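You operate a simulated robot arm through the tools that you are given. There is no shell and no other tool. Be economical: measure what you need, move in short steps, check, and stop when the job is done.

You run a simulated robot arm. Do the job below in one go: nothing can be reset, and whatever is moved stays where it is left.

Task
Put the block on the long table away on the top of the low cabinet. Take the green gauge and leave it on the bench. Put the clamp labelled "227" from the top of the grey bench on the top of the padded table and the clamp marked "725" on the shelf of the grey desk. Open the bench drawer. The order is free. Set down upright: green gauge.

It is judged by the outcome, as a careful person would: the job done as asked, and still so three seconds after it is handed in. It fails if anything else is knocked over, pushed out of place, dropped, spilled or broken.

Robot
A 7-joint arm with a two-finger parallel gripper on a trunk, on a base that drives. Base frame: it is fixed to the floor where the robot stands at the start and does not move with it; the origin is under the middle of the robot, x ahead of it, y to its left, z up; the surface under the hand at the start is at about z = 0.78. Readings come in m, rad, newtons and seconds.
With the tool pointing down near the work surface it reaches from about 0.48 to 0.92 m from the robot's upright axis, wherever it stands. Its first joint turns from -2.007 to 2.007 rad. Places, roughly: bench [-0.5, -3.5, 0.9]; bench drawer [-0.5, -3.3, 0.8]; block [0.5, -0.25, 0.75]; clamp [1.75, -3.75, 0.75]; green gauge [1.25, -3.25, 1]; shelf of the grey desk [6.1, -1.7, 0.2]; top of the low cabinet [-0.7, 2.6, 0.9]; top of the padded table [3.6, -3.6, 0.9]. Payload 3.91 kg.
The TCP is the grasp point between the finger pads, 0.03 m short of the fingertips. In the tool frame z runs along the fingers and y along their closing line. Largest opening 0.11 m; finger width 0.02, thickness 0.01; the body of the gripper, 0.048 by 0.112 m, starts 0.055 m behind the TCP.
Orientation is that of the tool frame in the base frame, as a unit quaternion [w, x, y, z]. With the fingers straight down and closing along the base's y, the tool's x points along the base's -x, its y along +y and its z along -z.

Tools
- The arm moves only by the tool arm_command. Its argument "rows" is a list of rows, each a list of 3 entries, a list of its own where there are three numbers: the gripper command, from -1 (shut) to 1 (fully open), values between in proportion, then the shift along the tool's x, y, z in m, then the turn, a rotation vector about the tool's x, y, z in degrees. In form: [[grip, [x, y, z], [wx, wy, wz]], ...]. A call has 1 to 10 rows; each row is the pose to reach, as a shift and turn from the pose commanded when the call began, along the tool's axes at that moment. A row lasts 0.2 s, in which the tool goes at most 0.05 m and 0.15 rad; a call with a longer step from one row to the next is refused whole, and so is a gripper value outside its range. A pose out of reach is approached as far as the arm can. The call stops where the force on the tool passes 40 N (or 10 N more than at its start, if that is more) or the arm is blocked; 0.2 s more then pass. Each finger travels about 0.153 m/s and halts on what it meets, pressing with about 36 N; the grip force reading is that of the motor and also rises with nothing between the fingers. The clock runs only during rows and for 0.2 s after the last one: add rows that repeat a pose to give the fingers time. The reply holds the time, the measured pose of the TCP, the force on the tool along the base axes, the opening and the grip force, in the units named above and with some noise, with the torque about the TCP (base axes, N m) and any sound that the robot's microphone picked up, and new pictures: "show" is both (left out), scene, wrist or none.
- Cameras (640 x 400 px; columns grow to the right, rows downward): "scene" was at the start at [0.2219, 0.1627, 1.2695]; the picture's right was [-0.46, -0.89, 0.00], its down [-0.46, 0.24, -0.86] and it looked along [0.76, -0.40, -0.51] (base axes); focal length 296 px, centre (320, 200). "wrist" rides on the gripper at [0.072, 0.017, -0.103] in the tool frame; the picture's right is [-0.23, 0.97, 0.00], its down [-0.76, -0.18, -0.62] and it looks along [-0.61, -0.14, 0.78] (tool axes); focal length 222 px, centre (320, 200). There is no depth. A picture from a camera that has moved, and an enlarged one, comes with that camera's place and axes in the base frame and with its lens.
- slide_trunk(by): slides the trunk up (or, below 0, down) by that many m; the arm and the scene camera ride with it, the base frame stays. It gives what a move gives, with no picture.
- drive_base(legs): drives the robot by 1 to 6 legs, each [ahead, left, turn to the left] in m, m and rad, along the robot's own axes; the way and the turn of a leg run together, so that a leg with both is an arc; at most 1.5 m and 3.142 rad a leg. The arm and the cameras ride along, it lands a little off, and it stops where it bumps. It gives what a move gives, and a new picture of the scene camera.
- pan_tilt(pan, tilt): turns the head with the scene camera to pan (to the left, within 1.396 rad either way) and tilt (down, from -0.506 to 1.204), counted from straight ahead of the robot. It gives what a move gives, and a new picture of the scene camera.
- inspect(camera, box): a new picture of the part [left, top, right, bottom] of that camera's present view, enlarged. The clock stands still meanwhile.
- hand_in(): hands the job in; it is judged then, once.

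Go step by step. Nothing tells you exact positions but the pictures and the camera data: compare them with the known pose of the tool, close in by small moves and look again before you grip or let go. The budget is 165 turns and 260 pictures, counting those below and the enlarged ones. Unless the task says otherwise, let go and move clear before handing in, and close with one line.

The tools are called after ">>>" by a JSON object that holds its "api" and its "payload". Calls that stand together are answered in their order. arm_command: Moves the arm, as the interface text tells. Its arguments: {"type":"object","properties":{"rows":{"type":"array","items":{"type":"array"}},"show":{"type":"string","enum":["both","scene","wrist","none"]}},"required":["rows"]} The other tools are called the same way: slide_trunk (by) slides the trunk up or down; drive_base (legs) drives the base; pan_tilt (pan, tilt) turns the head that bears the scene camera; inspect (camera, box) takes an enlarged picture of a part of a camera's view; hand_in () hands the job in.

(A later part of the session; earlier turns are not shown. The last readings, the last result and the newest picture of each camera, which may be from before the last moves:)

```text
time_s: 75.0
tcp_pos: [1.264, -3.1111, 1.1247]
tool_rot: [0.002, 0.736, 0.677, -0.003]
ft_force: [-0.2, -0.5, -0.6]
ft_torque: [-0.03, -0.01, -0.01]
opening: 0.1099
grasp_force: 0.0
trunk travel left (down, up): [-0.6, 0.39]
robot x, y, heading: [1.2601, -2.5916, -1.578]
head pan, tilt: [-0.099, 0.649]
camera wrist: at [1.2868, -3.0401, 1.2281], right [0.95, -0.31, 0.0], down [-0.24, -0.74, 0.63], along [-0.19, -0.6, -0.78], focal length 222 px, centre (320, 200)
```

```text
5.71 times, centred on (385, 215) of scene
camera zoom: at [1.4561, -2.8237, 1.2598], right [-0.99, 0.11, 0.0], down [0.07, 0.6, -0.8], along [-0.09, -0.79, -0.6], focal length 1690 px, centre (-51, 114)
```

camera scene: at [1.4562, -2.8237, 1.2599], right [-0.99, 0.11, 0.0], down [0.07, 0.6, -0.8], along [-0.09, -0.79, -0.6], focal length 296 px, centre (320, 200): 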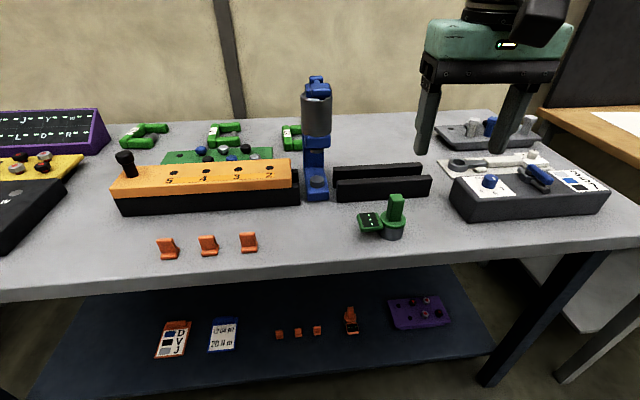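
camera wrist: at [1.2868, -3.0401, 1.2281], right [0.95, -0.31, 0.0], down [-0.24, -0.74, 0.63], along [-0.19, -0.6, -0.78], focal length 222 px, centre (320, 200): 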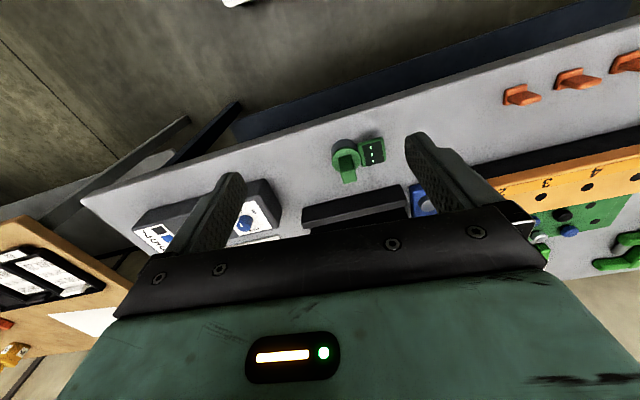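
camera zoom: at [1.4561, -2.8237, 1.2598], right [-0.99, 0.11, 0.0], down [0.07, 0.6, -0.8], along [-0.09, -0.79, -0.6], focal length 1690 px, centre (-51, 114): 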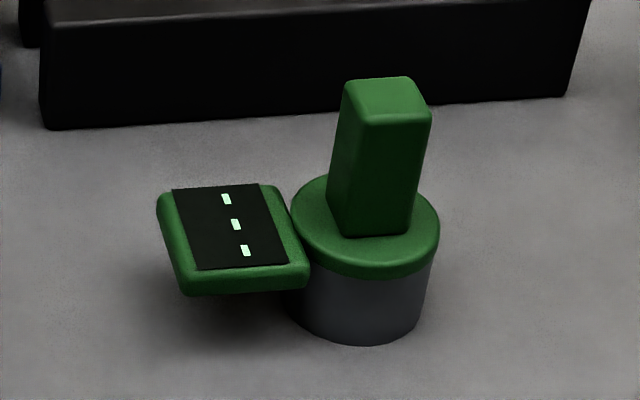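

The handle is axis-aligned, about 2×2 cm, at (1.274, -3.215). I'll move above it with a narrowed opening.

>>> {"api": "arm_command", "payload": {"rows": [[0.2, [-0.035, 0.007, 0], [0, 0, -2]], [0.2, [-0.07, 0.013, 0], [0, 0, -4]], [0.2, [-0.103, 0.0192, 0], [0, 0, -4.8]], [0.2, [-0.103, 0.0192, 0.045], [0, 0, -4.8]], [0.2, [-0.103, 0.0192, 0.085], [0, 0, -4.8]], [0.2, [-0.103, 0.0192, 0.11], [0, 0, -4.8]]]}}

>>> {"api": "inspect", "payload": {"camera": "scene", "box": [330, 130, 450, 250]}}

```text
time_s: 76.4
tcp_pos: [1.276, -3.215, 1.0146]
tool_rot: [0.003, 0.706, 0.708, -0.003]
ft_force: [-0.7, -0.2, -0.1]
ft_torque: [-0.01, -0.01, -0.01]
opening: 0.0659
grasp_force: 0.0
trunk travel left (down, up): [-0.6, 0.39]
robot x, y, heading: [1.2619, -2.5917, -1.582]
head pan, tilt: [-0.099, 0.649]
camera scene: at [1.4561, -2.8235, 1.2599], right [-0.99, 0.11, 0.0], down [0.07, 0.6, -0.8], along [-0.09, -0.79, -0.6], focal length 296 px, centre (320, 200)
camera wrist: at [1.2929, -3.1417, 1.1181], right [0.97, -0.22, 0.0], down [-0.18, -0.76, 0.63], along [-0.14, -0.61, -0.78], focal length 222 px, centre (320, 200)
```

scene: 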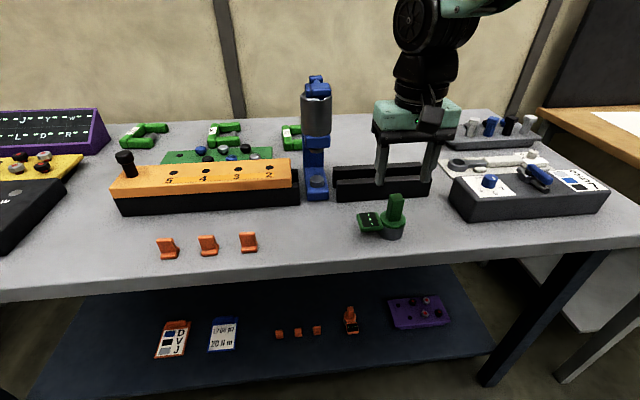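
wrist: 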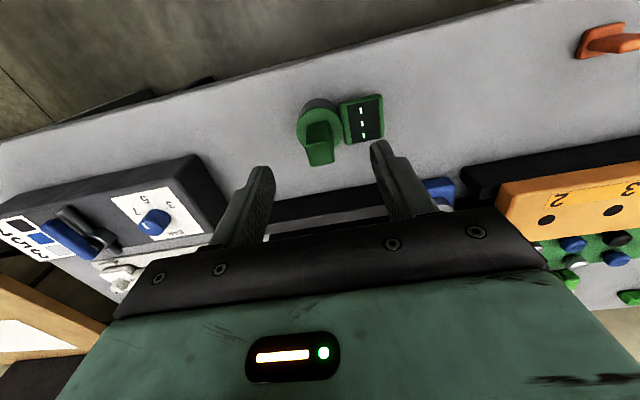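

```text
3.33 times, centred on (390, 190) of scene
camera zoom: at [1.4561, -2.8235, 1.2599], right [-0.99, 0.11, 0.0], down [0.07, 0.6, -0.8], along [-0.09, -0.79, -0.6], focal length 986 px, centre (87, 233)
```

zoom: 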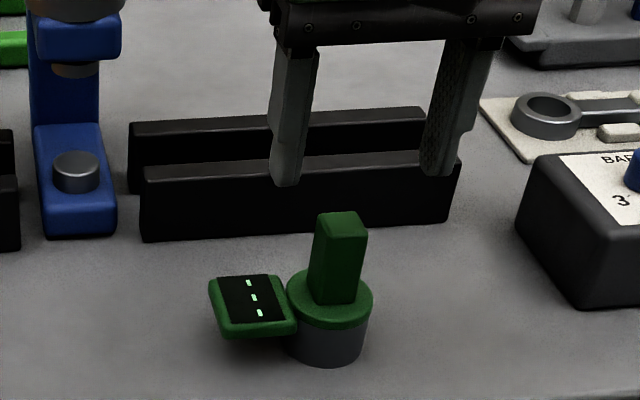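

Aligned. I'll lower to TCP z≈0.955 and look before closing.

>>> {"api": "arm_command", "payload": {"rows": [[0.2, [0, 0, 0.035], [0, 0, 0]], [0.2, [0, 0, 0.058], [0, 0, 0]]], "show": "wrist"}}

>>> {"api": "inspect", "payload": {"camera": "scene", "box": [330, 130, 450, 250]}}

```text
time_s: 77.0
tcp_pos: [1.2749, -3.2171, 0.9579]
tool_rot: [0.002, 0.706, 0.708, -0.003]
ft_force: [-0.1, -0.1, 0.5]
ft_torque: [0.02, 0.0, -0.01]
opening: 0.0657
grasp_force: 0.0
trunk travel left (down, up): [-0.6, 0.39]
robot x, y, heading: [1.2615, -2.5917, -1.581]
head pan, tilt: [-0.099, 0.649]
camera wrist: at [1.2921, -3.143, 1.0613], right [0.97, -0.22, 0.0], down [-0.18, -0.76, 0.63], along [-0.14, -0.61, -0.78], focal length 222 px, centre (320, 200)
```

wrist: 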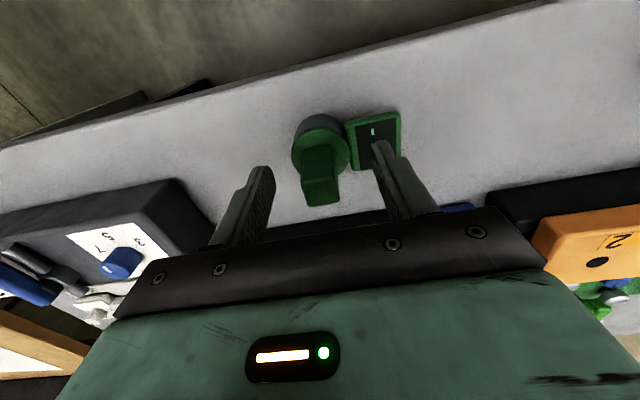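

```text
3.33 times, centred on (390, 190) of scene
camera zoom: at [1.4561, -2.8235, 1.2599], right [-0.99, 0.11, 0.0], down [0.07, 0.6, -0.8], along [-0.09, -0.79, -0.6], focal length 986 px, centre (87, 233)
```

zoom: 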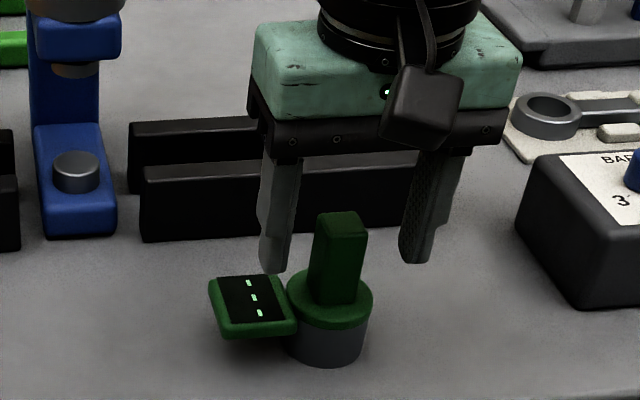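

Refining: the disc top is nearer z≈0.90, centre (1.275, -3.221). I'll lower 1.8 cm more and close.

>>> {"api": "arm_command", "payload": {"rows": [[0.2, [-0.004, 0, 0.018], [0, 0, 0]], [-0.4, [-0.004, 0, 0.018], [0, 0, 0]], [-1, [-0.004, 0, 0.018], [0, 0, 0]], [-1, [-0.004, 0, 0.018], [0, 0, 0]], [-1, [-0.004, 0, 0.018], [0, 0, 0]]], "show": "wrist"}}

>>> {"api": "inspect", "payload": {"camera": "scene", "box": [330, 130, 450, 250]}}

```text
time_s: 78.2
tcp_pos: [1.2744, -3.2214, 0.9403]
tool_rot: [0.002, 0.706, 0.708, -0.002]
ft_force: [-0.7, -0.1, -0.4]
ft_torque: [-0.07, 0.03, -0.05]
opening: 0.0231
grasp_force: 35.9
trunk travel left (down, up): [-0.6, 0.39]
robot x, y, heading: [1.2662, -2.5902, -1.578]
head pan, tilt: [-0.099, 0.649]
camera wrist: at [1.2917, -3.1488, 1.0429], right [0.97, -0.22, 0.0], down [-0.18, -0.76, 0.63], along [-0.14, -0.61, -0.78], focal length 222 px, centre (320, 200)
```

wrist: 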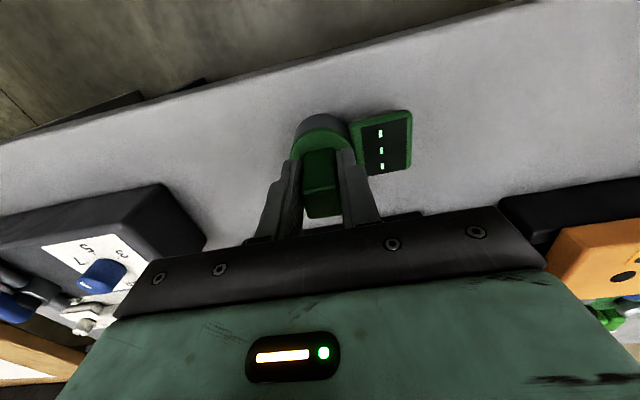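

```text
3.33 times, centred on (390, 190) of scene
camera zoom: at [1.4561, -2.8237, 1.2598], right [-0.99, 0.11, 0.0], down [0.07, 0.6, -0.8], along [-0.09, -0.79, -0.6], focal length 986 px, centre (87, 233)
```

zoom: 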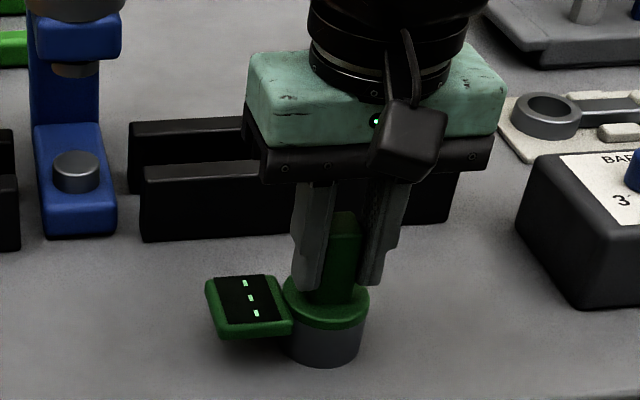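

Gripped (opening 0.023). I'll lift straight up and retract.

>>> {"api": "arm_command", "payload": {"rows": [[-1, [0, 0, -0.03], [0, 0, 0]], [-1, [0, 0, -0.07], [0, 0, 0]], [-1, [0, 0, -0.12], [0, 0, 0]], [-1, [0, 0, -0.17], [0, 0, 0]], [-1, [0.03, 0, -0.2], [0, 0, 0]], [-1, [0.07, 0, -0.21], [0, 0, 0]], [-1, [0.11, 0, -0.21], [0, 0, 0]]]}}

```text
time_s: 79.8
tcp_pos: [1.2756, -3.1102, 1.1506]
tool_rot: [0.002, 0.707, 0.708, -0.002]
ft_force: [-0.5, -0.1, -5.1]
ft_torque: [0.05, 0.04, 0.0]
opening: 0.0229
grasp_force: 36.1
trunk travel left (down, up): [-0.6, 0.39]
robot x, y, heading: [1.2623, -2.5944, -1.579]
head pan, tilt: [-0.099, 0.649]
camera scene: at [1.4562, -2.8243, 1.2597], right [-0.99, 0.11, 0.0], down [0.07, 0.6, -0.8], along [-0.09, -0.79, -0.61], focal length 296 px, centre (320, 200)
camera wrist: at [1.2918, -3.038, 1.2526], right [0.97, -0.22, 0.0], down [-0.18, -0.76, 0.63], along [-0.14, -0.61, -0.78], focal length 222 px, centre (320, 200)
```

scene: 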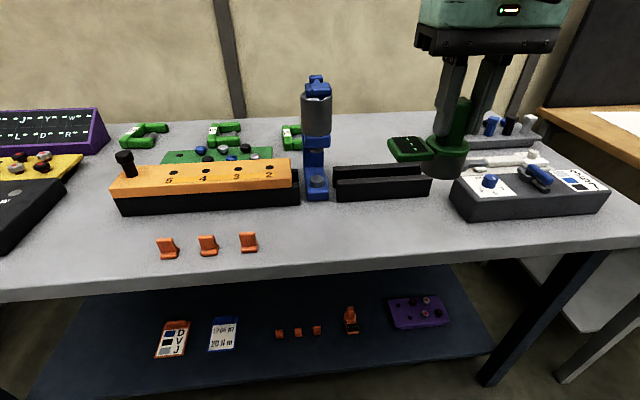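
wrist: 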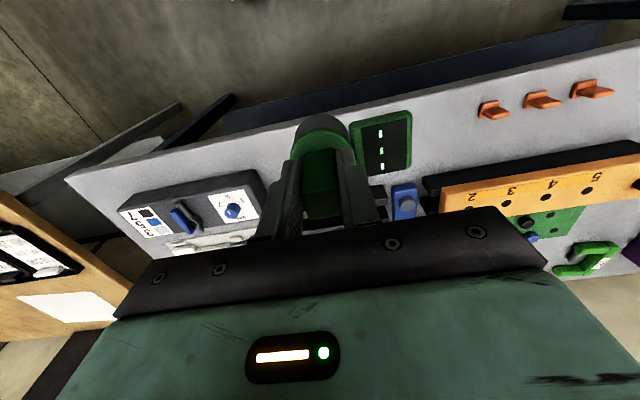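

Holding the gauge upright. I'll back off and move right (-x) to the wooden bench.

>>> {"api": "drive_base", "payload": {"legs": [[-0.2, 0, 0], [0, -1.45, 0]]}}

>>> {"api": "pan_tilt", "payload": {"pan": -0.1, "tilt": 0.5}}

```text
time_s: 88.2
tcp_pos: [-0.1753, -2.9021, 1.1499]
tool_rot: [0.002, 0.702, 0.712, -0.002]
ft_force: [0.9, -0.1, -4.7]
ft_torque: [0.02, 0.0, -0.01]
opening: 0.0226
grasp_force: 36.2
trunk travel left (down, up): [-0.6, 0.39]
robot x, y, heading: [-0.1931, -2.3849, -1.572]
head pan, tilt: [-0.099, 0.649]
camera scene: at [0.0025, -2.6133, 1.2598], right [-1.0, 0.1, 0.0], down [0.06, 0.6, -0.8], along [-0.08, -0.79, -0.6], focal length 296 px, centre (320, 200)
```

scene: 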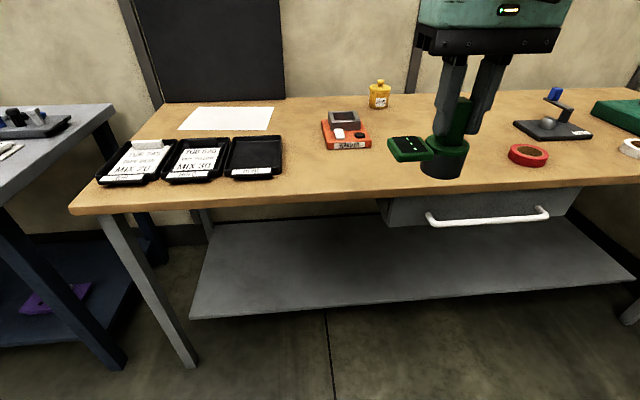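

```text
time_s: 88.9
tcp_pos: [-0.1766, -2.9025, 1.1497]
tool_rot: [0.002, 0.702, 0.712, -0.002]
ft_force: [-0.4, -0.3, -5.2]
ft_torque: [0.03, 0.04, 0.01]
opening: 0.0228
grasp_force: 36.0
trunk travel left (down, up): [-0.6, 0.39]
robot x, y, heading: [-0.1945, -2.3817, -1.573]
head pan, tilt: [-0.099, 0.499]
camera scene: at [0.0021, -2.6175, 1.2731], right [-1.0, 0.1, 0.0], down [0.05, 0.48, -0.88], along [-0.09, -0.87, -0.48], focal length 296 px, centre (320, 200)
```

scene: 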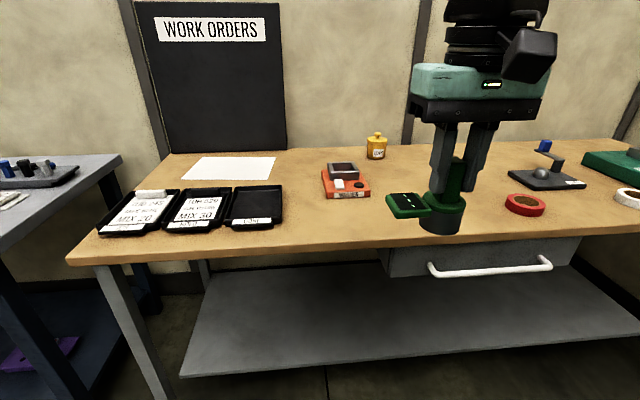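

There's a free area between the orange charger and the red tape, around (-0.40, -3.32). I'll drive closer.

>>> {"api": "drive_base", "payload": {"legs": [[0.25, -0.18, 0]]}}

>>> {"api": "arm_command", "payload": {"rows": [[-1, [-0.04, 0, 0], [0, 0, 0]], [-1, [-0.08, 0, 0], [0, 0, 0]], [-1, [-0.12, 0, 0], [0, 0, 0]], [-1, [-0.14, 0, 0.02], [0, 0, 0]]]}}

```text
time_s: 91.0
tcp_pos: [-0.3568, -3.1509, 1.1493]
tool_rot: [0.002, 0.701, 0.713, -0.002]
ft_force: [0.8, 0.3, -5.8]
ft_torque: [0.04, 0.02, 0.0]
opening: 0.0225
grasp_force: 36.0
trunk travel left (down, up): [-0.6, 0.39]
robot x, y, heading: [-0.3771, -2.6323, -1.563]
head pan, tilt: [-0.099, 0.499]
camera scene: at [-0.1796, -2.8657, 1.2732], right [-1.0, 0.1, 0.0], down [0.05, 0.48, -0.88], along [-0.08, -0.87, -0.48], focal length 296 px, centre (320, 200)
```

scene: 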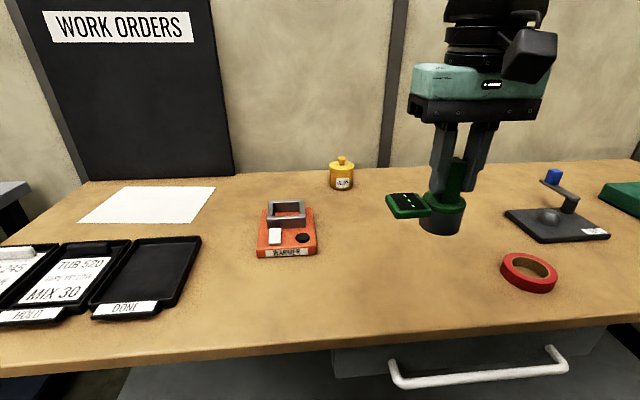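

```text
time_s: 92.0
tcp_pos: [-0.3557, -3.2887, 1.1293]
tool_rot: [0.002, 0.702, 0.712, -0.002]
ft_force: [-0.5, 0.6, -5.0]
ft_torque: [0.01, 0.06, -0.01]
opening: 0.0229
grasp_force: 36.1
trunk travel left (down, up): [-0.6, 0.39]
robot x, y, heading: [-0.3765, -2.6285, -1.567]
head pan, tilt: [-0.099, 0.499]
camera scene: at [-0.1796, -2.8654, 1.2732], right [-1.0, 0.1, 0.0], down [0.05, 0.48, -0.88], along [-0.08, -0.87, -0.48], focal length 296 px, centre (320, 200)
camera wrist: at [-0.34, -3.2165, 1.232], right [0.98, -0.21, 0.0], down [-0.17, -0.76, 0.63], along [-0.13, -0.61, -0.78], focal length 222 px, centre (320, 200)
```

scene: 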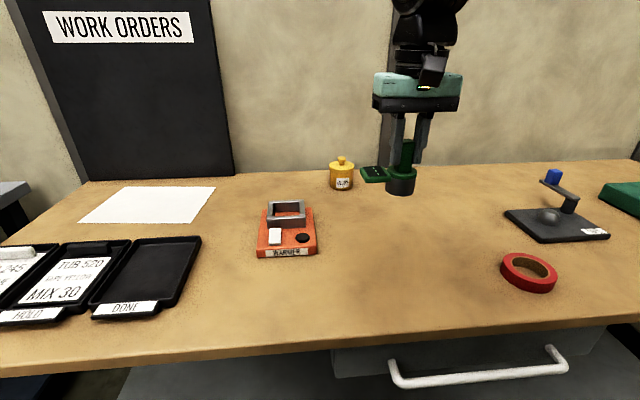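
wrist: 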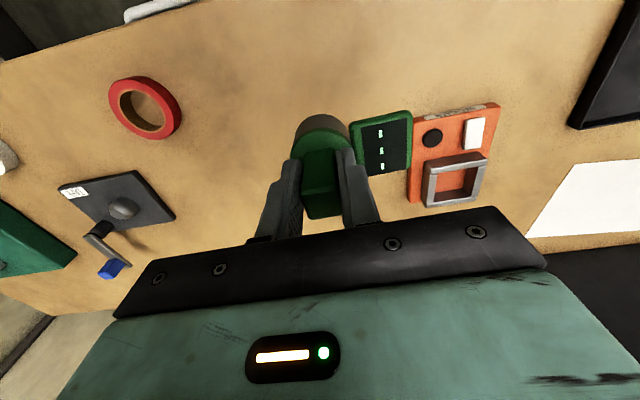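

Bench top is at z≈0.855. I'll move to (-0.42, -3.32) and lower most of the way.

>>> {"api": "arm_command", "payload": {"rows": [[-1, [-0.015, -0.035, 0.02], [0, 0, 0]], [-1, [-0.03, -0.065, 0.04], [0, 0, 0]], [-1, [-0.03, -0.065, 0.085], [0, 0, 0]], [-1, [-0.03, -0.065, 0.13], [0, 0, 0]], [-1, [-0.03, -0.065, 0.155], [0, 0, 0]]]}}

```text
time_s: 93.2
tcp_pos: [-0.4179, -3.3239, 0.9753]
tool_rot: [0.003, 0.701, 0.713, -0.003]
ft_force: [0.0, 0.4, -4.0]
ft_torque: [0.0, 0.05, 0.0]
opening: 0.0229
grasp_force: 36.1
trunk travel left (down, up): [-0.6, 0.39]
robot x, y, heading: [-0.3757, -2.6339, -1.569]
head pan, tilt: [-0.099, 0.499]
camera scene: at [-0.1796, -2.8656, 1.2732], right [-1.0, 0.1, 0.0], down [0.05, 0.48, -0.88], along [-0.08, -0.87, -0.48], focal length 296 px, centre (320, 200)
camera wrist: at [-0.402, -3.2504, 1.0786], right [0.98, -0.21, 0.0], down [-0.16, -0.76, 0.63], along [-0.13, -0.61, -0.78], focal length 222 px, centre (320, 200)
```

scene: 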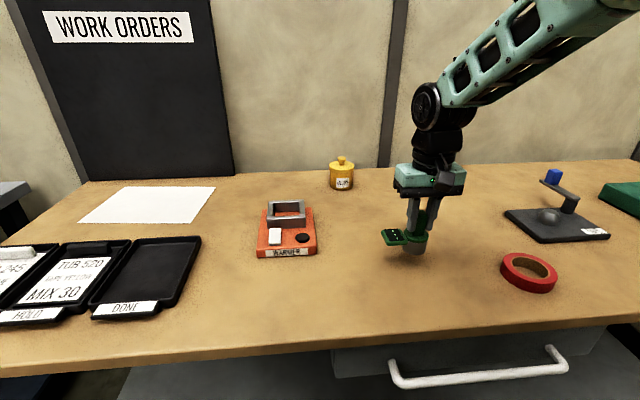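
wrist: 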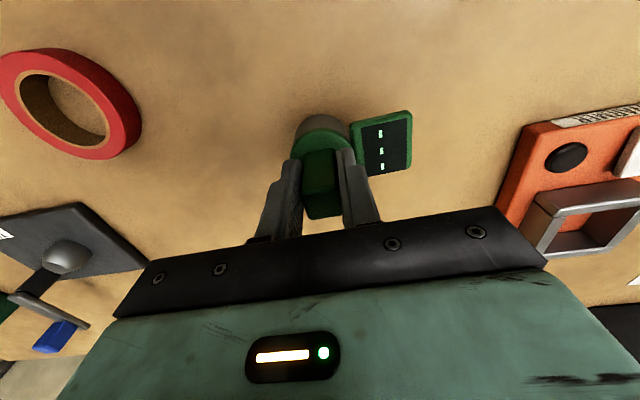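

>>> {"api": "arm_command", "payload": {"rows": [[-1, [0, 0, 0.012], [0, 0, 0]], [-1, [0, 0, 0.02], [0, 0, 0]], [-1, [0, 0, 0.026], [0, 0, 0]], [-1, [0, 0, 0.031], [0, 0, 0]], [-1, [0, 0, 0.036], [0, 0, 0]], [-1, [0, 0, 0.041], [0, 0, 0]], [-1, [0, 0, 0.046], [0, 0, 0]], [-1, [0, 0, 0.051], [0, 0, 0]]], "show": "wrist"}}

>>> {"api": "inspect", "payload": {"camera": "scene", "box": [350, 170, 500, 290]}}

```text
time_s: 94.9
tcp_pos: [-0.4192, -3.3254, 0.9341]
tool_rot: [0.005, 0.701, 0.713, -0.007]
ft_force: [-0.4, 5.1, 19.7]
ft_torque: [0.78, 0.1, 0.03]
opening: 0.0227
grasp_force: 35.7
trunk travel left (down, up): [-0.6, 0.39]
robot x, y, heading: [-0.3749, -2.6372, -1.572]
head pan, tilt: [-0.099, 0.499]
stopped in row 8: the force on the tool passed its limit at 43 N (the readings are from after the stop); the commanded pose is now the measured one
camera wrist: at [-0.4024, -3.25, 1.0365], right [0.98, -0.21, 0.0], down [-0.17, -0.75, 0.64], along [-0.13, -0.62, -0.77], focal length 222 px, centre (320, 200)
```

wrist: 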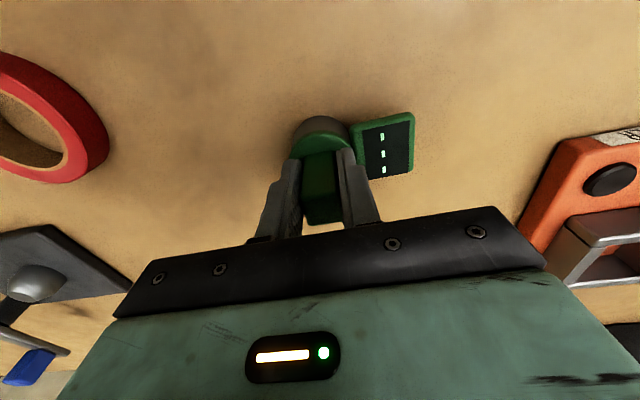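

```text
3.33 times, centred on (425, 230) of scene
camera zoom: at [-0.1796, -2.8646, 1.2733], right [-1.0, 0.1, 0.0], down [0.05, 0.48, -0.88], along [-0.08, -0.87, -0.48], focal length 986 px, centre (-30, 100)
```

zoom: 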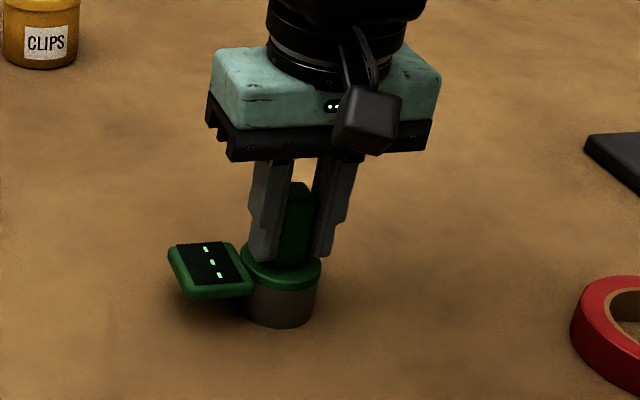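

The gauge stands on the bench. I'll open partially and go straight up.

>>> {"api": "arm_command", "payload": {"rows": [[-1, [0, 0, -0.002], [0, 0, 0]], [-0.4, [0, 0, -0.002], [0, 0, 0]], [0.1, [0, 0, -0.002], [0, 0, 0]], [0.1, [0, 0, -0.002], [0, 0, 0]], [0.1, [0, 0, -0.03], [0, 0, 0]], [0.1, [0, 0, -0.075], [0, 0, 0]], [0.1, [0, 0, -0.12], [0, 0, 0]], [0.1, [0.04, 0, -0.14], [0, 0, 0]]]}}

```text
time_s: 96.7
tcp_pos: [-0.4187, -3.2807, 1.0719]
tool_rot: [0.006, 0.701, 0.713, -0.004]
ft_force: [1.0, -1.2, -0.3]
ft_torque: [0.07, 0.03, 0.02]
opening: 0.0603
grasp_force: 0.1
trunk travel left (down, up): [-0.6, 0.39]
robot x, y, heading: [-0.3771, -2.6341, -1.563]
head pan, tilt: [-0.099, 0.499]
camera scene: at [-0.1796, -2.8661, 1.273], right [-1.0, 0.1, 0.0], down [0.05, 0.48, -0.88], along [-0.08, -0.87, -0.48], focal length 296 px, centre (320, 200)
camera wrist: at [-0.403, -3.2076, 1.1735], right [0.98, -0.21, 0.0], down [-0.17, -0.76, 0.63], along [-0.13, -0.62, -0.77], focal length 222 px, centre (320, 200)
```

scene: 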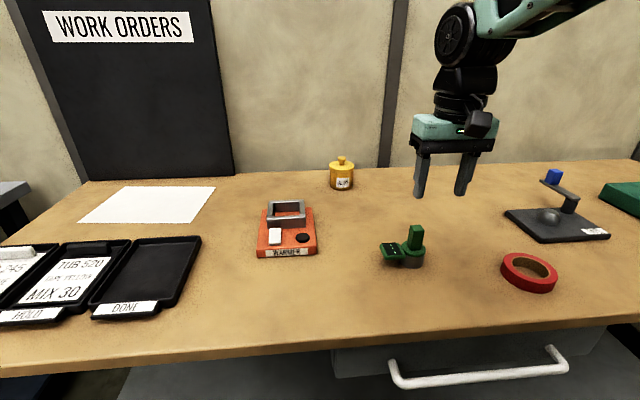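
wrist: 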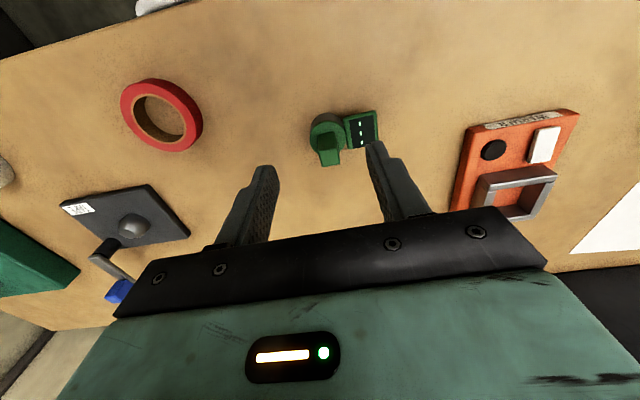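

The gauge stands upright on the bench. Next is the drawer: its handle bar runs x≈-0.67..-0.34 at y≈-3.165, z≈0.75. I'll back off and reorient the tool to horizontal with vertical closing.

>>> {"api": "drive_base", "payload": {"legs": [[-0.3, -0.05, 0]]}}

>>> {"api": "arm_command", "payload": {"rows": [[0.1, [0, 0, 0], [-4.9, -4.9, 4.9]], [0.1, [0, 0, 0], [-9.8, -9.8, 9.8]], [0.1, [0, 0, 0], [-14.7, -14.7, 14.7]], [0.1, [0, 0, 0], [-19.6, -19.6, 19.6]], [0.1, [0, 0, 0], [-24.5, -24.5, 24.5]], [0.1, [0, 0, 0], [-29.4, -29.4, 29.4]], [0.1, [0, 0, 0], [-34.6, -34.6, 34.6]]]}}

```text
time_s: 98.8
tcp_pos: [-0.4673, -2.9807, 1.0711]
tool_rot: [0.006, 0.7, 0.714, -0.007]
ft_force: [1.3, -0.4, -0.1]
ft_torque: [-0.01, 0.03, 0.0]
opening: 0.0604
grasp_force: 0.2
trunk travel left (down, up): [-0.6, 0.39]
robot x, y, heading: [-0.4289, -2.3301, -1.563]
head pan, tilt: [-0.099, 0.499]
camera scene: at [-0.23, -2.5633, 1.2732], right [-1.0, 0.09, 0.0], down [0.04, 0.48, -0.88], along [-0.08, -0.87, -0.48], focal length 296 px, centre (320, 200)
```

scene: 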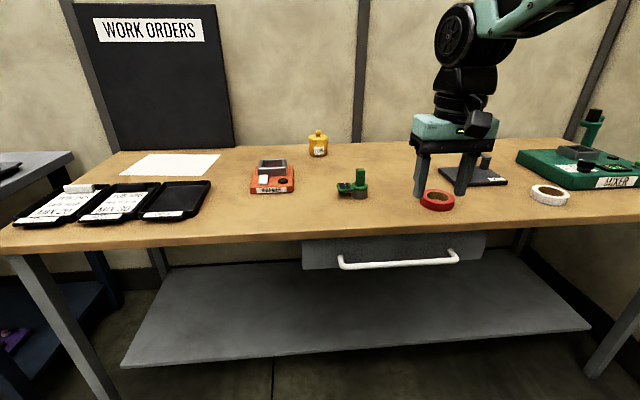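

```text
refused: row 7 steps farther than a row can; nothing moved
```

>>> {"api": "arm_command", "payload": {"rows": [[0.1, [0, 0, 0], [-4.9, -4.9, 4.9]], [0.1, [0, 0, 0], [-9.8, -9.8, 9.8]], [0.1, [0, 0, 0], [-14.7, -14.7, 14.7]], [0.1, [0, 0, 0], [-19.6, -19.6, 19.6]], [0.1, [0, 0, 0], [-24.5, -24.5, 24.5]], [0.1, [0, 0, 0], [-29.4, -29.4, 29.4]], [0.1, [0, 0, 0], [-34.3, -34.3, 34.3]]]}}

```text
time_s: 100.3
tcp_pos: [-0.4667, -2.9787, 1.0707]
tool_rot: [0.411, 0.809, 0.421, 0.001]
ft_force: [-0.4, 0.1, -0.4]
ft_torque: [-0.04, 0.03, 0.0]
opening: 0.0608
grasp_force: 0.1
trunk travel left (down, up): [-0.6, 0.39]
robot x, y, heading: [-0.4276, -2.328, -1.564]
head pan, tilt: [-0.099, 0.499]
camera scene: at [-0.2299, -2.5634, 1.2732], right [-1.0, 0.09, 0.0], down [0.04, 0.48, -0.88], along [-0.08, -0.87, -0.48], focal length 296 px, centre (320, 200)
camera wrist: at [-0.445, -2.8674, 1.1257], right [0.51, -0.46, 0.73], down [-0.83, -0.05, 0.56], along [-0.22, -0.89, -0.4], focal length 222 px, centre (320, 200)
```

scene: 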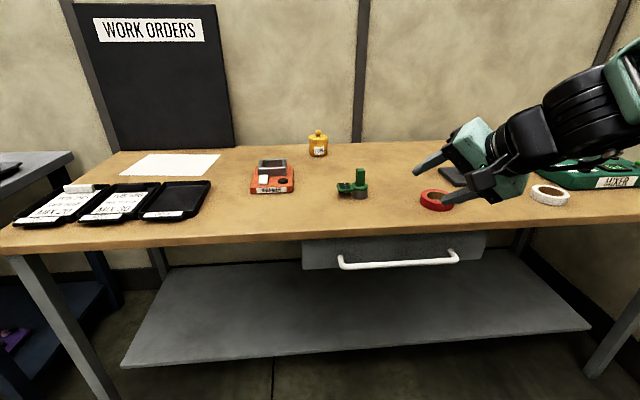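
wrist: 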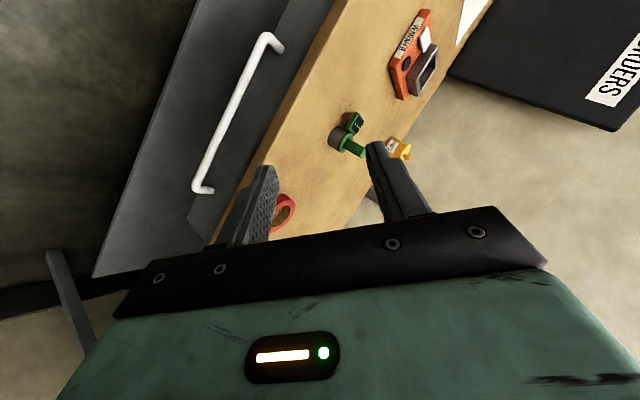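

>>> {"api": "arm_command", "payload": {"rows": [[0.1, [0, 0, 0], [-4.9, -4.9, 4.9]], [0.1, [0, 0, 0], [-9.8, -9.8, 9.8]], [0.1, [0, 0, 0], [-14.7, -14.7, 14.7]], [0.1, [0, 0, 0], [-19.6, -19.6, 19.6]], [0.1, [0, 0, 0], [-24.5, -24.5, 24.5]], [0.1, [0, 0, 0], [-29.4, -29.4, 29.4]], [0.1, [0, 0, 0], [-34.3, -34.3, 34.3]]]}}

```text
time_s: 102.2
tcp_pos: [-0.5196, -3.014, 1.1555]
tool_rot: [0.697, 0.64, -0.217, 0.242]
ft_force: [-0.3, 0.5, 0.1]
ft_torque: [0.01, -0.02, -0.02]
opening: 0.0604
grasp_force: 0.1
out of reach, approached as far as the arm can: row 3, 4, 5, 6, 7
trunk travel left (down, up): [-0.6, 0.39]
robot x, y, heading: [-0.4255, -2.3313, -1.563]
head pan, tilt: [-0.099, 0.499]
stopped in row 7: the arm was blocked; the commanded pose is now the measured one
camera scene: at [-0.2303, -2.5636, 1.2733], right [-1.0, 0.09, 0.0], down [0.04, 0.48, -0.88], along [-0.08, -0.87, -0.48], focal length 296 px, centre (320, 200)
camera wrist: at [-0.4731, -2.9057, 1.2043], right [-0.78, 0.05, 0.63], down [-0.5, 0.56, -0.66], along [-0.39, -0.83, -0.41], focal length 222 px, centre (320, 200)
```

scene: 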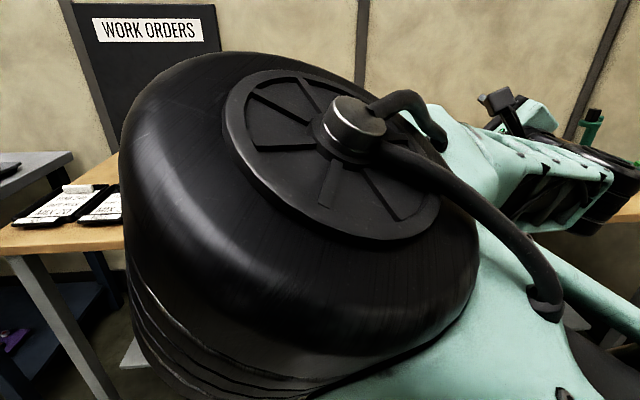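
wrist: 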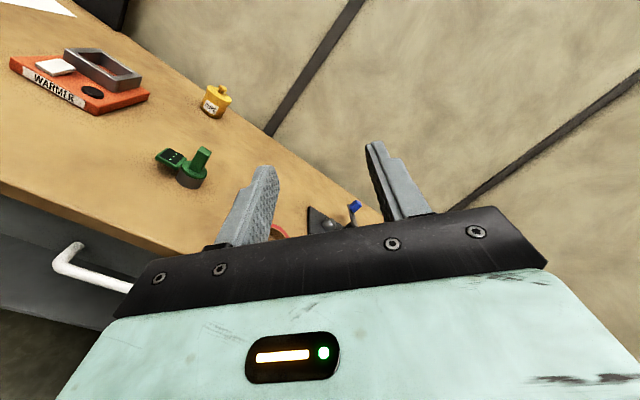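

The tool is already pointing horizontally at the bench, but rolled 38° off because the arm was folded tight. I'll extend forward (well above the bench) and correct the roll.

>>> {"api": "arm_command", "payload": {"rows": [[0.1, [0, 0, 0.04], [0, 0, 0]], [0.1, [0, 0, 0.08], [0, 0, 0]], [0.1, [0, 0, 0.12], [0, 0, -7]], [0.1, [0, 0, 0.14], [0, 0, -14]], [0.1, [0, 0, 0.14], [0, 0, -21]], [0.1, [0, 0, 0.14], [0, 0, -28]], [0.1, [0, 0, 0.14], [0, 0, -35]], [0.1, [0, 0, 0.14], [0, 0, -38]]]}}

```text
time_s: 103.4
tcp_pos: [-0.4003, -3.0841, 1.2476]
tool_rot: [0.761, 0.592, -0.109, 0.241]
ft_force: [0.6, 0.2, 0.3]
ft_torque: [0.04, 0.0, -0.03]
opening: 0.0605
grasp_force: 0.0
out of reach, approached as far as the arm can: row 3, 4, 5, 6
trunk travel left (down, up): [-0.6, 0.39]
robot x, y, heading: [-0.4288, -2.3298, -1.563]
head pan, tilt: [-0.099, 0.499]
stopped in row 6: the arm was blocked; the commanded pose is now the measured one
camera scene: at [-0.2299, -2.5634, 1.2732], right [-1.0, 0.09, 0.0], down [0.04, 0.48, -0.88], along [-0.08, -0.87, -0.48], focal length 296 px, centre (320, 200)
camera wrist: at [-0.358, -2.9649, 1.2663], right [-0.68, 0.12, 0.72], down [-0.64, 0.38, -0.67], along [-0.36, -0.92, -0.18], focal length 222 px, centre (320, 200)
```

scene: 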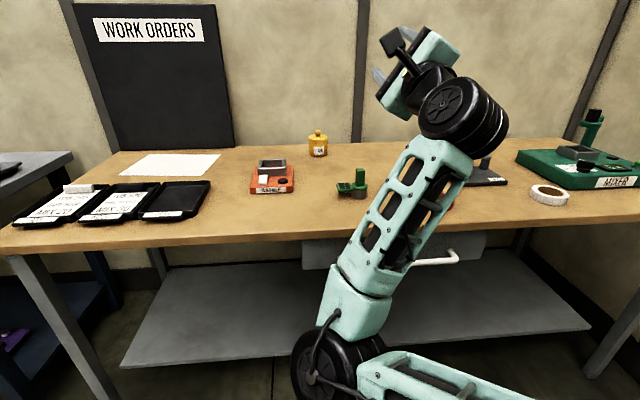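
wrist: 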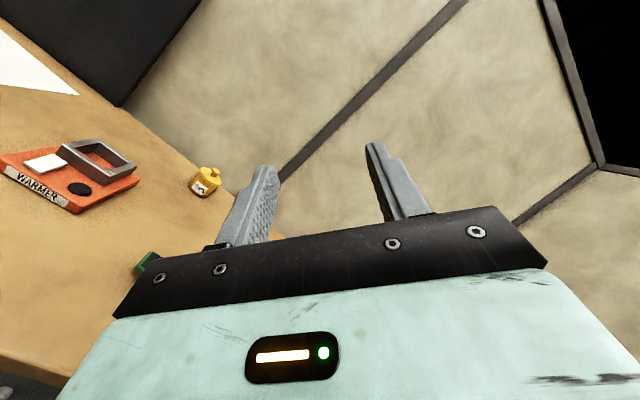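

The arm took an awkward elbow-down branch. I'll back away from the bench and turn the tool back to pointing down, then try the other roll direction.

>>> {"api": "drive_base", "payload": {"legs": [[-0.3, 0, 0]]}}

>>> {"api": "arm_command", "payload": {"rows": [[0.1, [0, 0, 0], [6.4, 3.3, -4.5]], [0.1, [0, 0, 0], [12.8, 6.6, -9.0]], [0.1, [0, 0, 0], [19.2, 9.9, -13.5]], [0.1, [0, 0, 0], [25.6, 13.2, -18]], [0.1, [0, 0, 0], [32, 16.5, -22.5]], [0.1, [0, 0, 0], [38.4, 19.8, -27]], [0.1, [0, 0, 0], [44.8, 23.1, -31.5]], [0.1, [0, 0, 0], [51.2, 26.4, -36]]]}}

```text
time_s: 105.5
tcp_pos: [-0.4055, -2.7867, 1.2464]
tool_rot: [0.762, 0.591, -0.111, 0.239]
ft_force: [0.6, -0.7, -0.9]
ft_torque: [0.03, 0.02, -0.02]
opening: 0.0606
grasp_force: 0.0
trunk travel left (down, up): [-0.6, 0.39]
robot x, y, heading: [-0.4277, -2.0325, -1.566]
head pan, tilt: [-0.099, 0.499]
camera scene: at [-0.2323, -2.2665, 1.2732], right [-1.0, 0.1, 0.0], down [0.05, 0.48, -0.88], along [-0.08, -0.87, -0.48], focal length 296 px, centre (320, 200)
```

scene: 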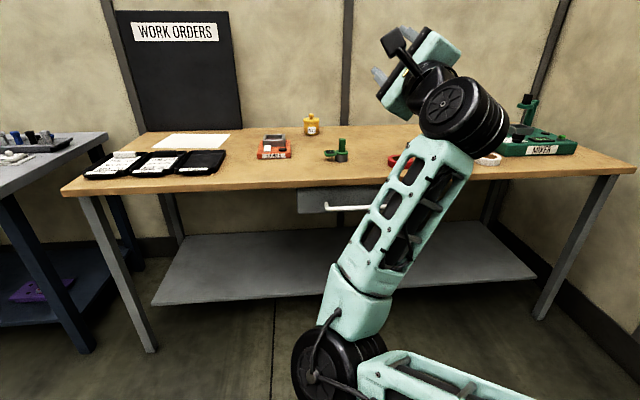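

```text
time_s: 107.3
tcp_pos: [-0.4051, -2.7866, 1.2478]
tool_rot: [0.477, 0.792, 0.35, 0.149]
ft_force: [0.5, -0.8, -0.7]
ft_torque: [-0.02, 0.01, 0.02]
opening: 0.0608
grasp_force: 0.2
trunk travel left (down, up): [-0.6, 0.39]
robot x, y, heading: [-0.4329, -2.0351, -1.565]
head pan, tilt: [-0.099, 0.499]
camera scene: at [-0.2321, -2.2666, 1.2731], right [-1.0, 0.1, 0.0], down [0.05, 0.48, -0.88], along [-0.08, -0.87, -0.48], focal length 296 px, centre (320, 200)
camera wrist: at [-0.405, -2.6742, 1.3065], right [0.24, -0.45, 0.86], down [-0.97, -0.07, 0.24], along [-0.05, -0.89, -0.45], focal length 222 px, centre (320, 200)
```

scene: 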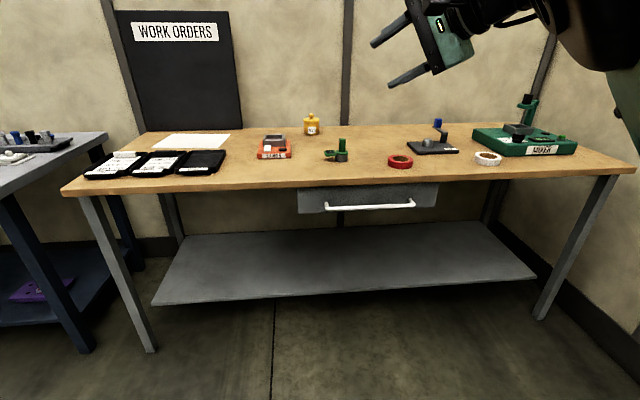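
wrist: 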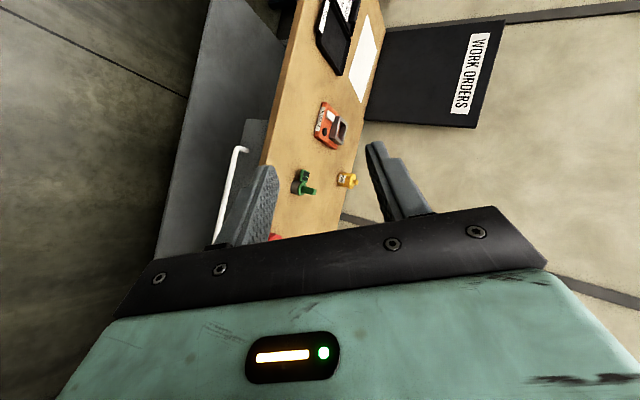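

The arm is back in the elbow-up branch, tool half-way to horizontal at a comfortable height. I'll continue to horizontal while extending a bit, then use the trunk to get down.

>>> {"api": "arm_command", "payload": {"rows": [[0.1, [-0.008, 0.0035, 0.0075], [-3.8, -6, 2.4]], [0.1, [-0.016, 0.007, 0.015], [-7.6, -12, 4.8]], [0.1, [-0.024, 0.01, 0.022], [-11.4, -18, 7.2]], [0.1, [-0.032, 0.014, 0.03], [-15.2, -24, 9.6]]], "show": "scene"}}

```text
time_s: 108.3
tcp_pos: [-0.407, -2.833, 1.248]
tool_rot: [0.626, 0.762, 0.152, 0.064]
ft_force: [-0.5, 0.0, -0.2]
ft_torque: [0.01, -0.01, -0.02]
opening: 0.0604
grasp_force: 0.1
trunk travel left (down, up): [-0.6, 0.39]
robot x, y, heading: [-0.4314, -2.0335, -1.564]
head pan, tilt: [-0.099, 0.499]
camera scene: at [-0.2325, -2.2665, 1.2733], right [-1.0, 0.1, 0.0], down [0.05, 0.48, -0.88], along [-0.08, -0.87, -0.48], focal length 296 px, centre (320, 200)
```

scene: 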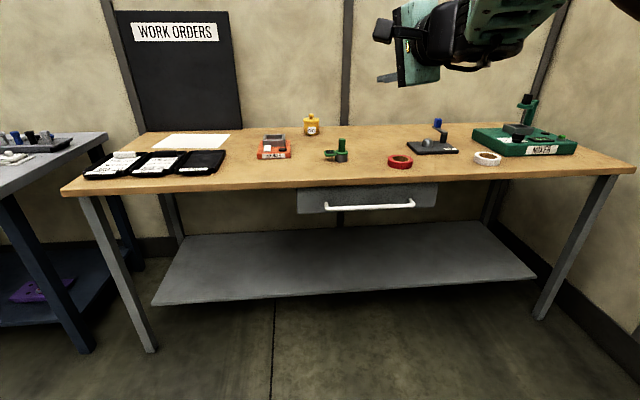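

>>> {"api": "arm_command", "payload": {"rows": [[0.1, [0, 0, 0], [-3.8, -6, 2.4]], [0.1, [0, 0, 0], [-7.6, -12, 4.8]], [0.1, [0, 0, 0], [-11.3, -18, 7.3]]]}}

```text
time_s: 109.1
tcp_pos: [-0.4173, -2.8354, 1.2504]
tool_rot: [0.709, 0.706, -0.011, -0.004]
ft_force: [0.0, 0.0, 0.3]
ft_torque: [0.02, -0.03, 0.03]
opening: 0.0602
grasp_force: 0.0
trunk travel left (down, up): [-0.6, 0.39]
robot x, y, heading: [-0.4294, -2.0306, -1.571]
head pan, tilt: [-0.099, 0.499]
camera scene: at [-0.2279, -2.2563, 1.247], right [-1.0, 0.05, 0.0], down [0.04, 0.72, -0.69], along [-0.03, -0.69, -0.72], focal length 296 px, centre (320, 200)
camera wrist: at [-0.3419, -2.7331, 1.2669], right [-0.24, 0.01, 0.97], down [-0.75, 0.64, -0.19], along [-0.62, -0.77, -0.15], focal length 222 px, centre (320, 200)
```

scene: 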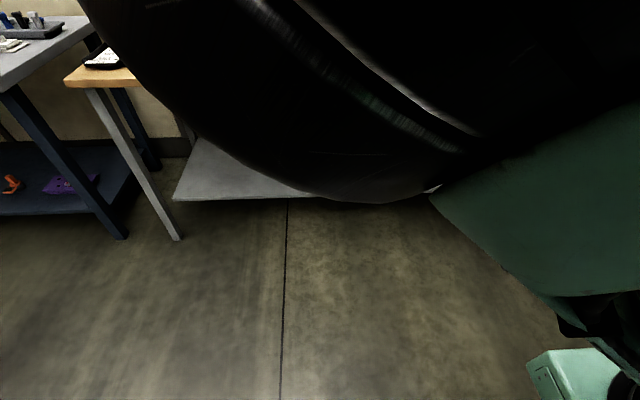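
wrist: 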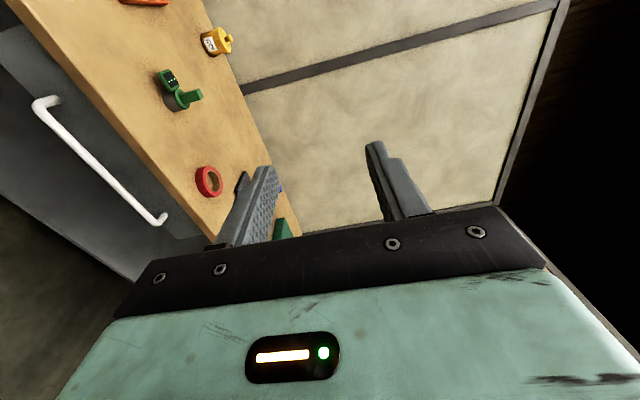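

Tool is horizontal with vertical closing, but the elbow presses near the head. I'll extend forward so the elbow straightens.

>>> {"api": "arm_command", "payload": {"rows": [[0.1, [0, 0, 0.02], [0, 0, 0]], [0.1, [0, 0, 0.04], [0, 0, 0]], [0.1, [0, 0, 0.06], [0, 0, 0]], [0.1, [0, 0, 0.08], [0, 0, 0]], [0.1, [0, 0, 0.1], [0, 0, 0]]], "show": "scene"}}

```text
time_s: 110.3
tcp_pos: [-0.4059, -2.9324, 1.2478]
tool_rot: [0.709, 0.706, -0.002, -0.001]
ft_force: [0.3, -0.2, -0.8]
ft_torque: [0.01, 0.01, 0.0]
opening: 0.0608
grasp_force: 0.1
trunk travel left (down, up): [-0.6, 0.39]
robot x, y, heading: [-0.4301, -2.0369, -1.561]
head pan, tilt: [-0.099, 0.499]
camera scene: at [-0.2322, -2.2664, 1.2732], right [-1.0, 0.1, 0.0], down [0.05, 0.48, -0.88], along [-0.08, -0.87, -0.48], focal length 296 px, centre (320, 200)
```

scene: 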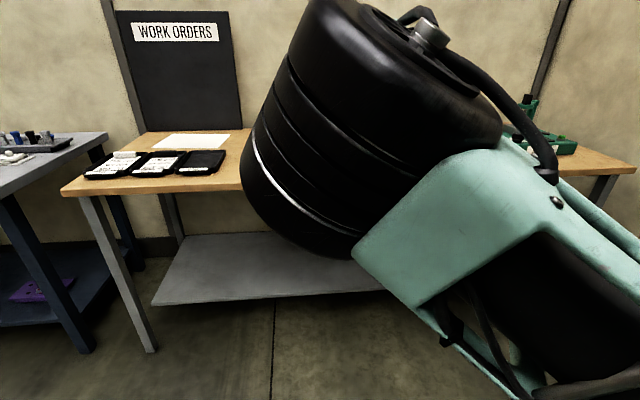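

Head is free again. Now I lower the trunk so that the tool comes to handle height.

>>> {"api": "slide_trunk", "payload": {"by": -0.49}}

>>> {"api": "arm_command", "payload": {"rows": [[0.3, [0, 0, 0], [0, 0, 0]]]}}

```text
refused: -0.49 is not a number from -0.4 to 0.4
```

```text
time_s: 110.7
tcp_pos: [-0.4055, -2.9335, 1.2482]
tool_rot: [0.708, 0.706, -0.001, -0.002]
ft_force: [0.6, -0.7, 0.0]
ft_torque: [-0.05, 0.01, -0.02]
opening: 0.0713
grasp_force: 0.1
trunk travel left (down, up): [-0.6, 0.39]
robot x, y, heading: [-0.4316, -2.0345, -1.569]
head pan, tilt: [-0.099, 0.499]
camera scene: at [-0.2323, -2.2665, 1.2732], right [-1.0, 0.1, 0.0], down [0.05, 0.48, -0.88], along [-0.08, -0.87, -0.48], focal length 296 px, centre (320, 200)
camera wrist: at [-0.3333, -2.8299, 1.2644], right [-0.23, 0.0, 0.97], down [-0.76, 0.63, -0.18], along [-0.61, -0.78, -0.14], focal length 222 px, centre (320, 200)
```

scene: 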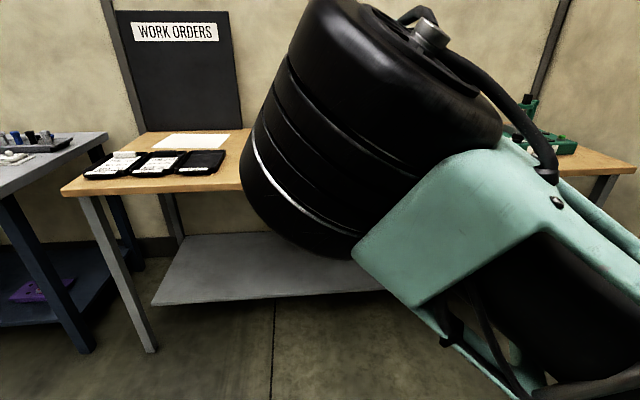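
wrist: 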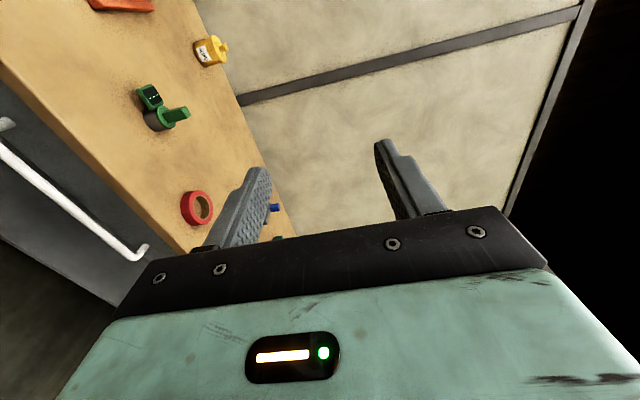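

>>> {"api": "slide_trunk", "payload": {"by": -0.3}}

>>> {"api": "slide_trunk", "payload": {"by": -0.19}}

>>> {"api": "arm_command", "payload": {"rows": [[0.3, [0, 0, 0], [0, 0, 0]]]}}

```text
time_s: 113.7
tcp_pos: [-0.4057, -2.9329, 0.9476]
tool_rot: [0.708, 0.706, -0.002, -0.002]
ft_force: [0.6, -0.3, 0.7]
ft_torque: [0.0, -0.02, 0.01]
opening: 0.0717
grasp_force: 0.1
trunk travel left (down, up): [-0.3, 0.69]
robot x, y, heading: [-0.4293, -2.0338, -1.564]
head pan, tilt: [-0.099, 0.499]
```

```text
time_s: 115.7
tcp_pos: [-0.4068, -2.9326, 0.7573]
tool_rot: [0.708, 0.707, -0.003, -0.002]
ft_force: [0.2, 0.1, -1.1]
ft_torque: [0.01, 0.01, 0.04]
opening: 0.0715
grasp_force: 0.0
trunk travel left (down, up): [-0.11, 0.88]
robot x, y, heading: [-0.4305, -2.0361, -1.566]
head pan, tilt: [-0.099, 0.499]
```

```text
time_s: 116.1
tcp_pos: [-0.4057, -2.9332, 0.7588]
tool_rot: [0.708, 0.706, -0.003, -0.001]
ft_force: [0.4, -0.1, 0.3]
ft_torque: [-0.01, 0.0, 0.03]
opening: 0.0714
grasp_force: 0.0
trunk travel left (down, up): [-0.11, 0.88]
robot x, y, heading: [-0.4312, -2.0343, -1.566]
head pan, tilt: [-0.099, 0.499]
camera scene: at [-0.2323, -2.2665, 0.7832], right [-1.0, 0.1, 0.0], down [0.05, 0.48, -0.88], along [-0.08, -0.87, -0.48], focal length 296 px, centre (320, 200)
camera wrist: at [-0.3333, -2.8297, 0.7744], right [-0.23, 0.0, 0.97], down [-0.76, 0.63, -0.18], along [-0.61, -0.78, -0.14], focal length 222 px, centre (320, 200)
```

scene: 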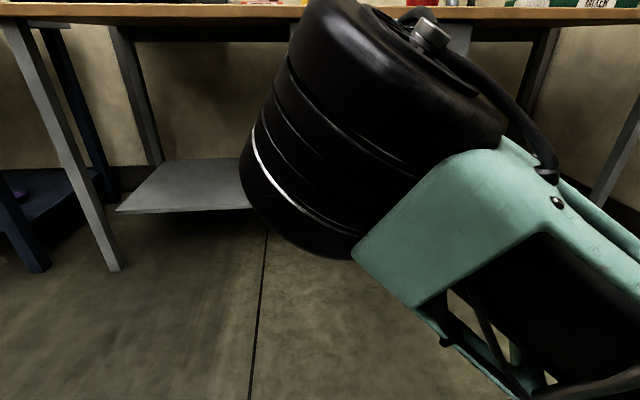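
wrist: 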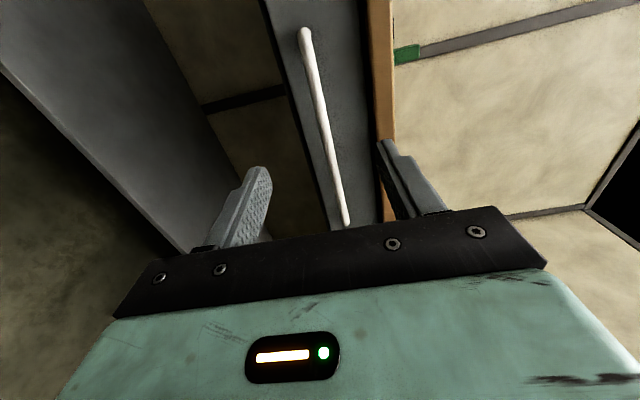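

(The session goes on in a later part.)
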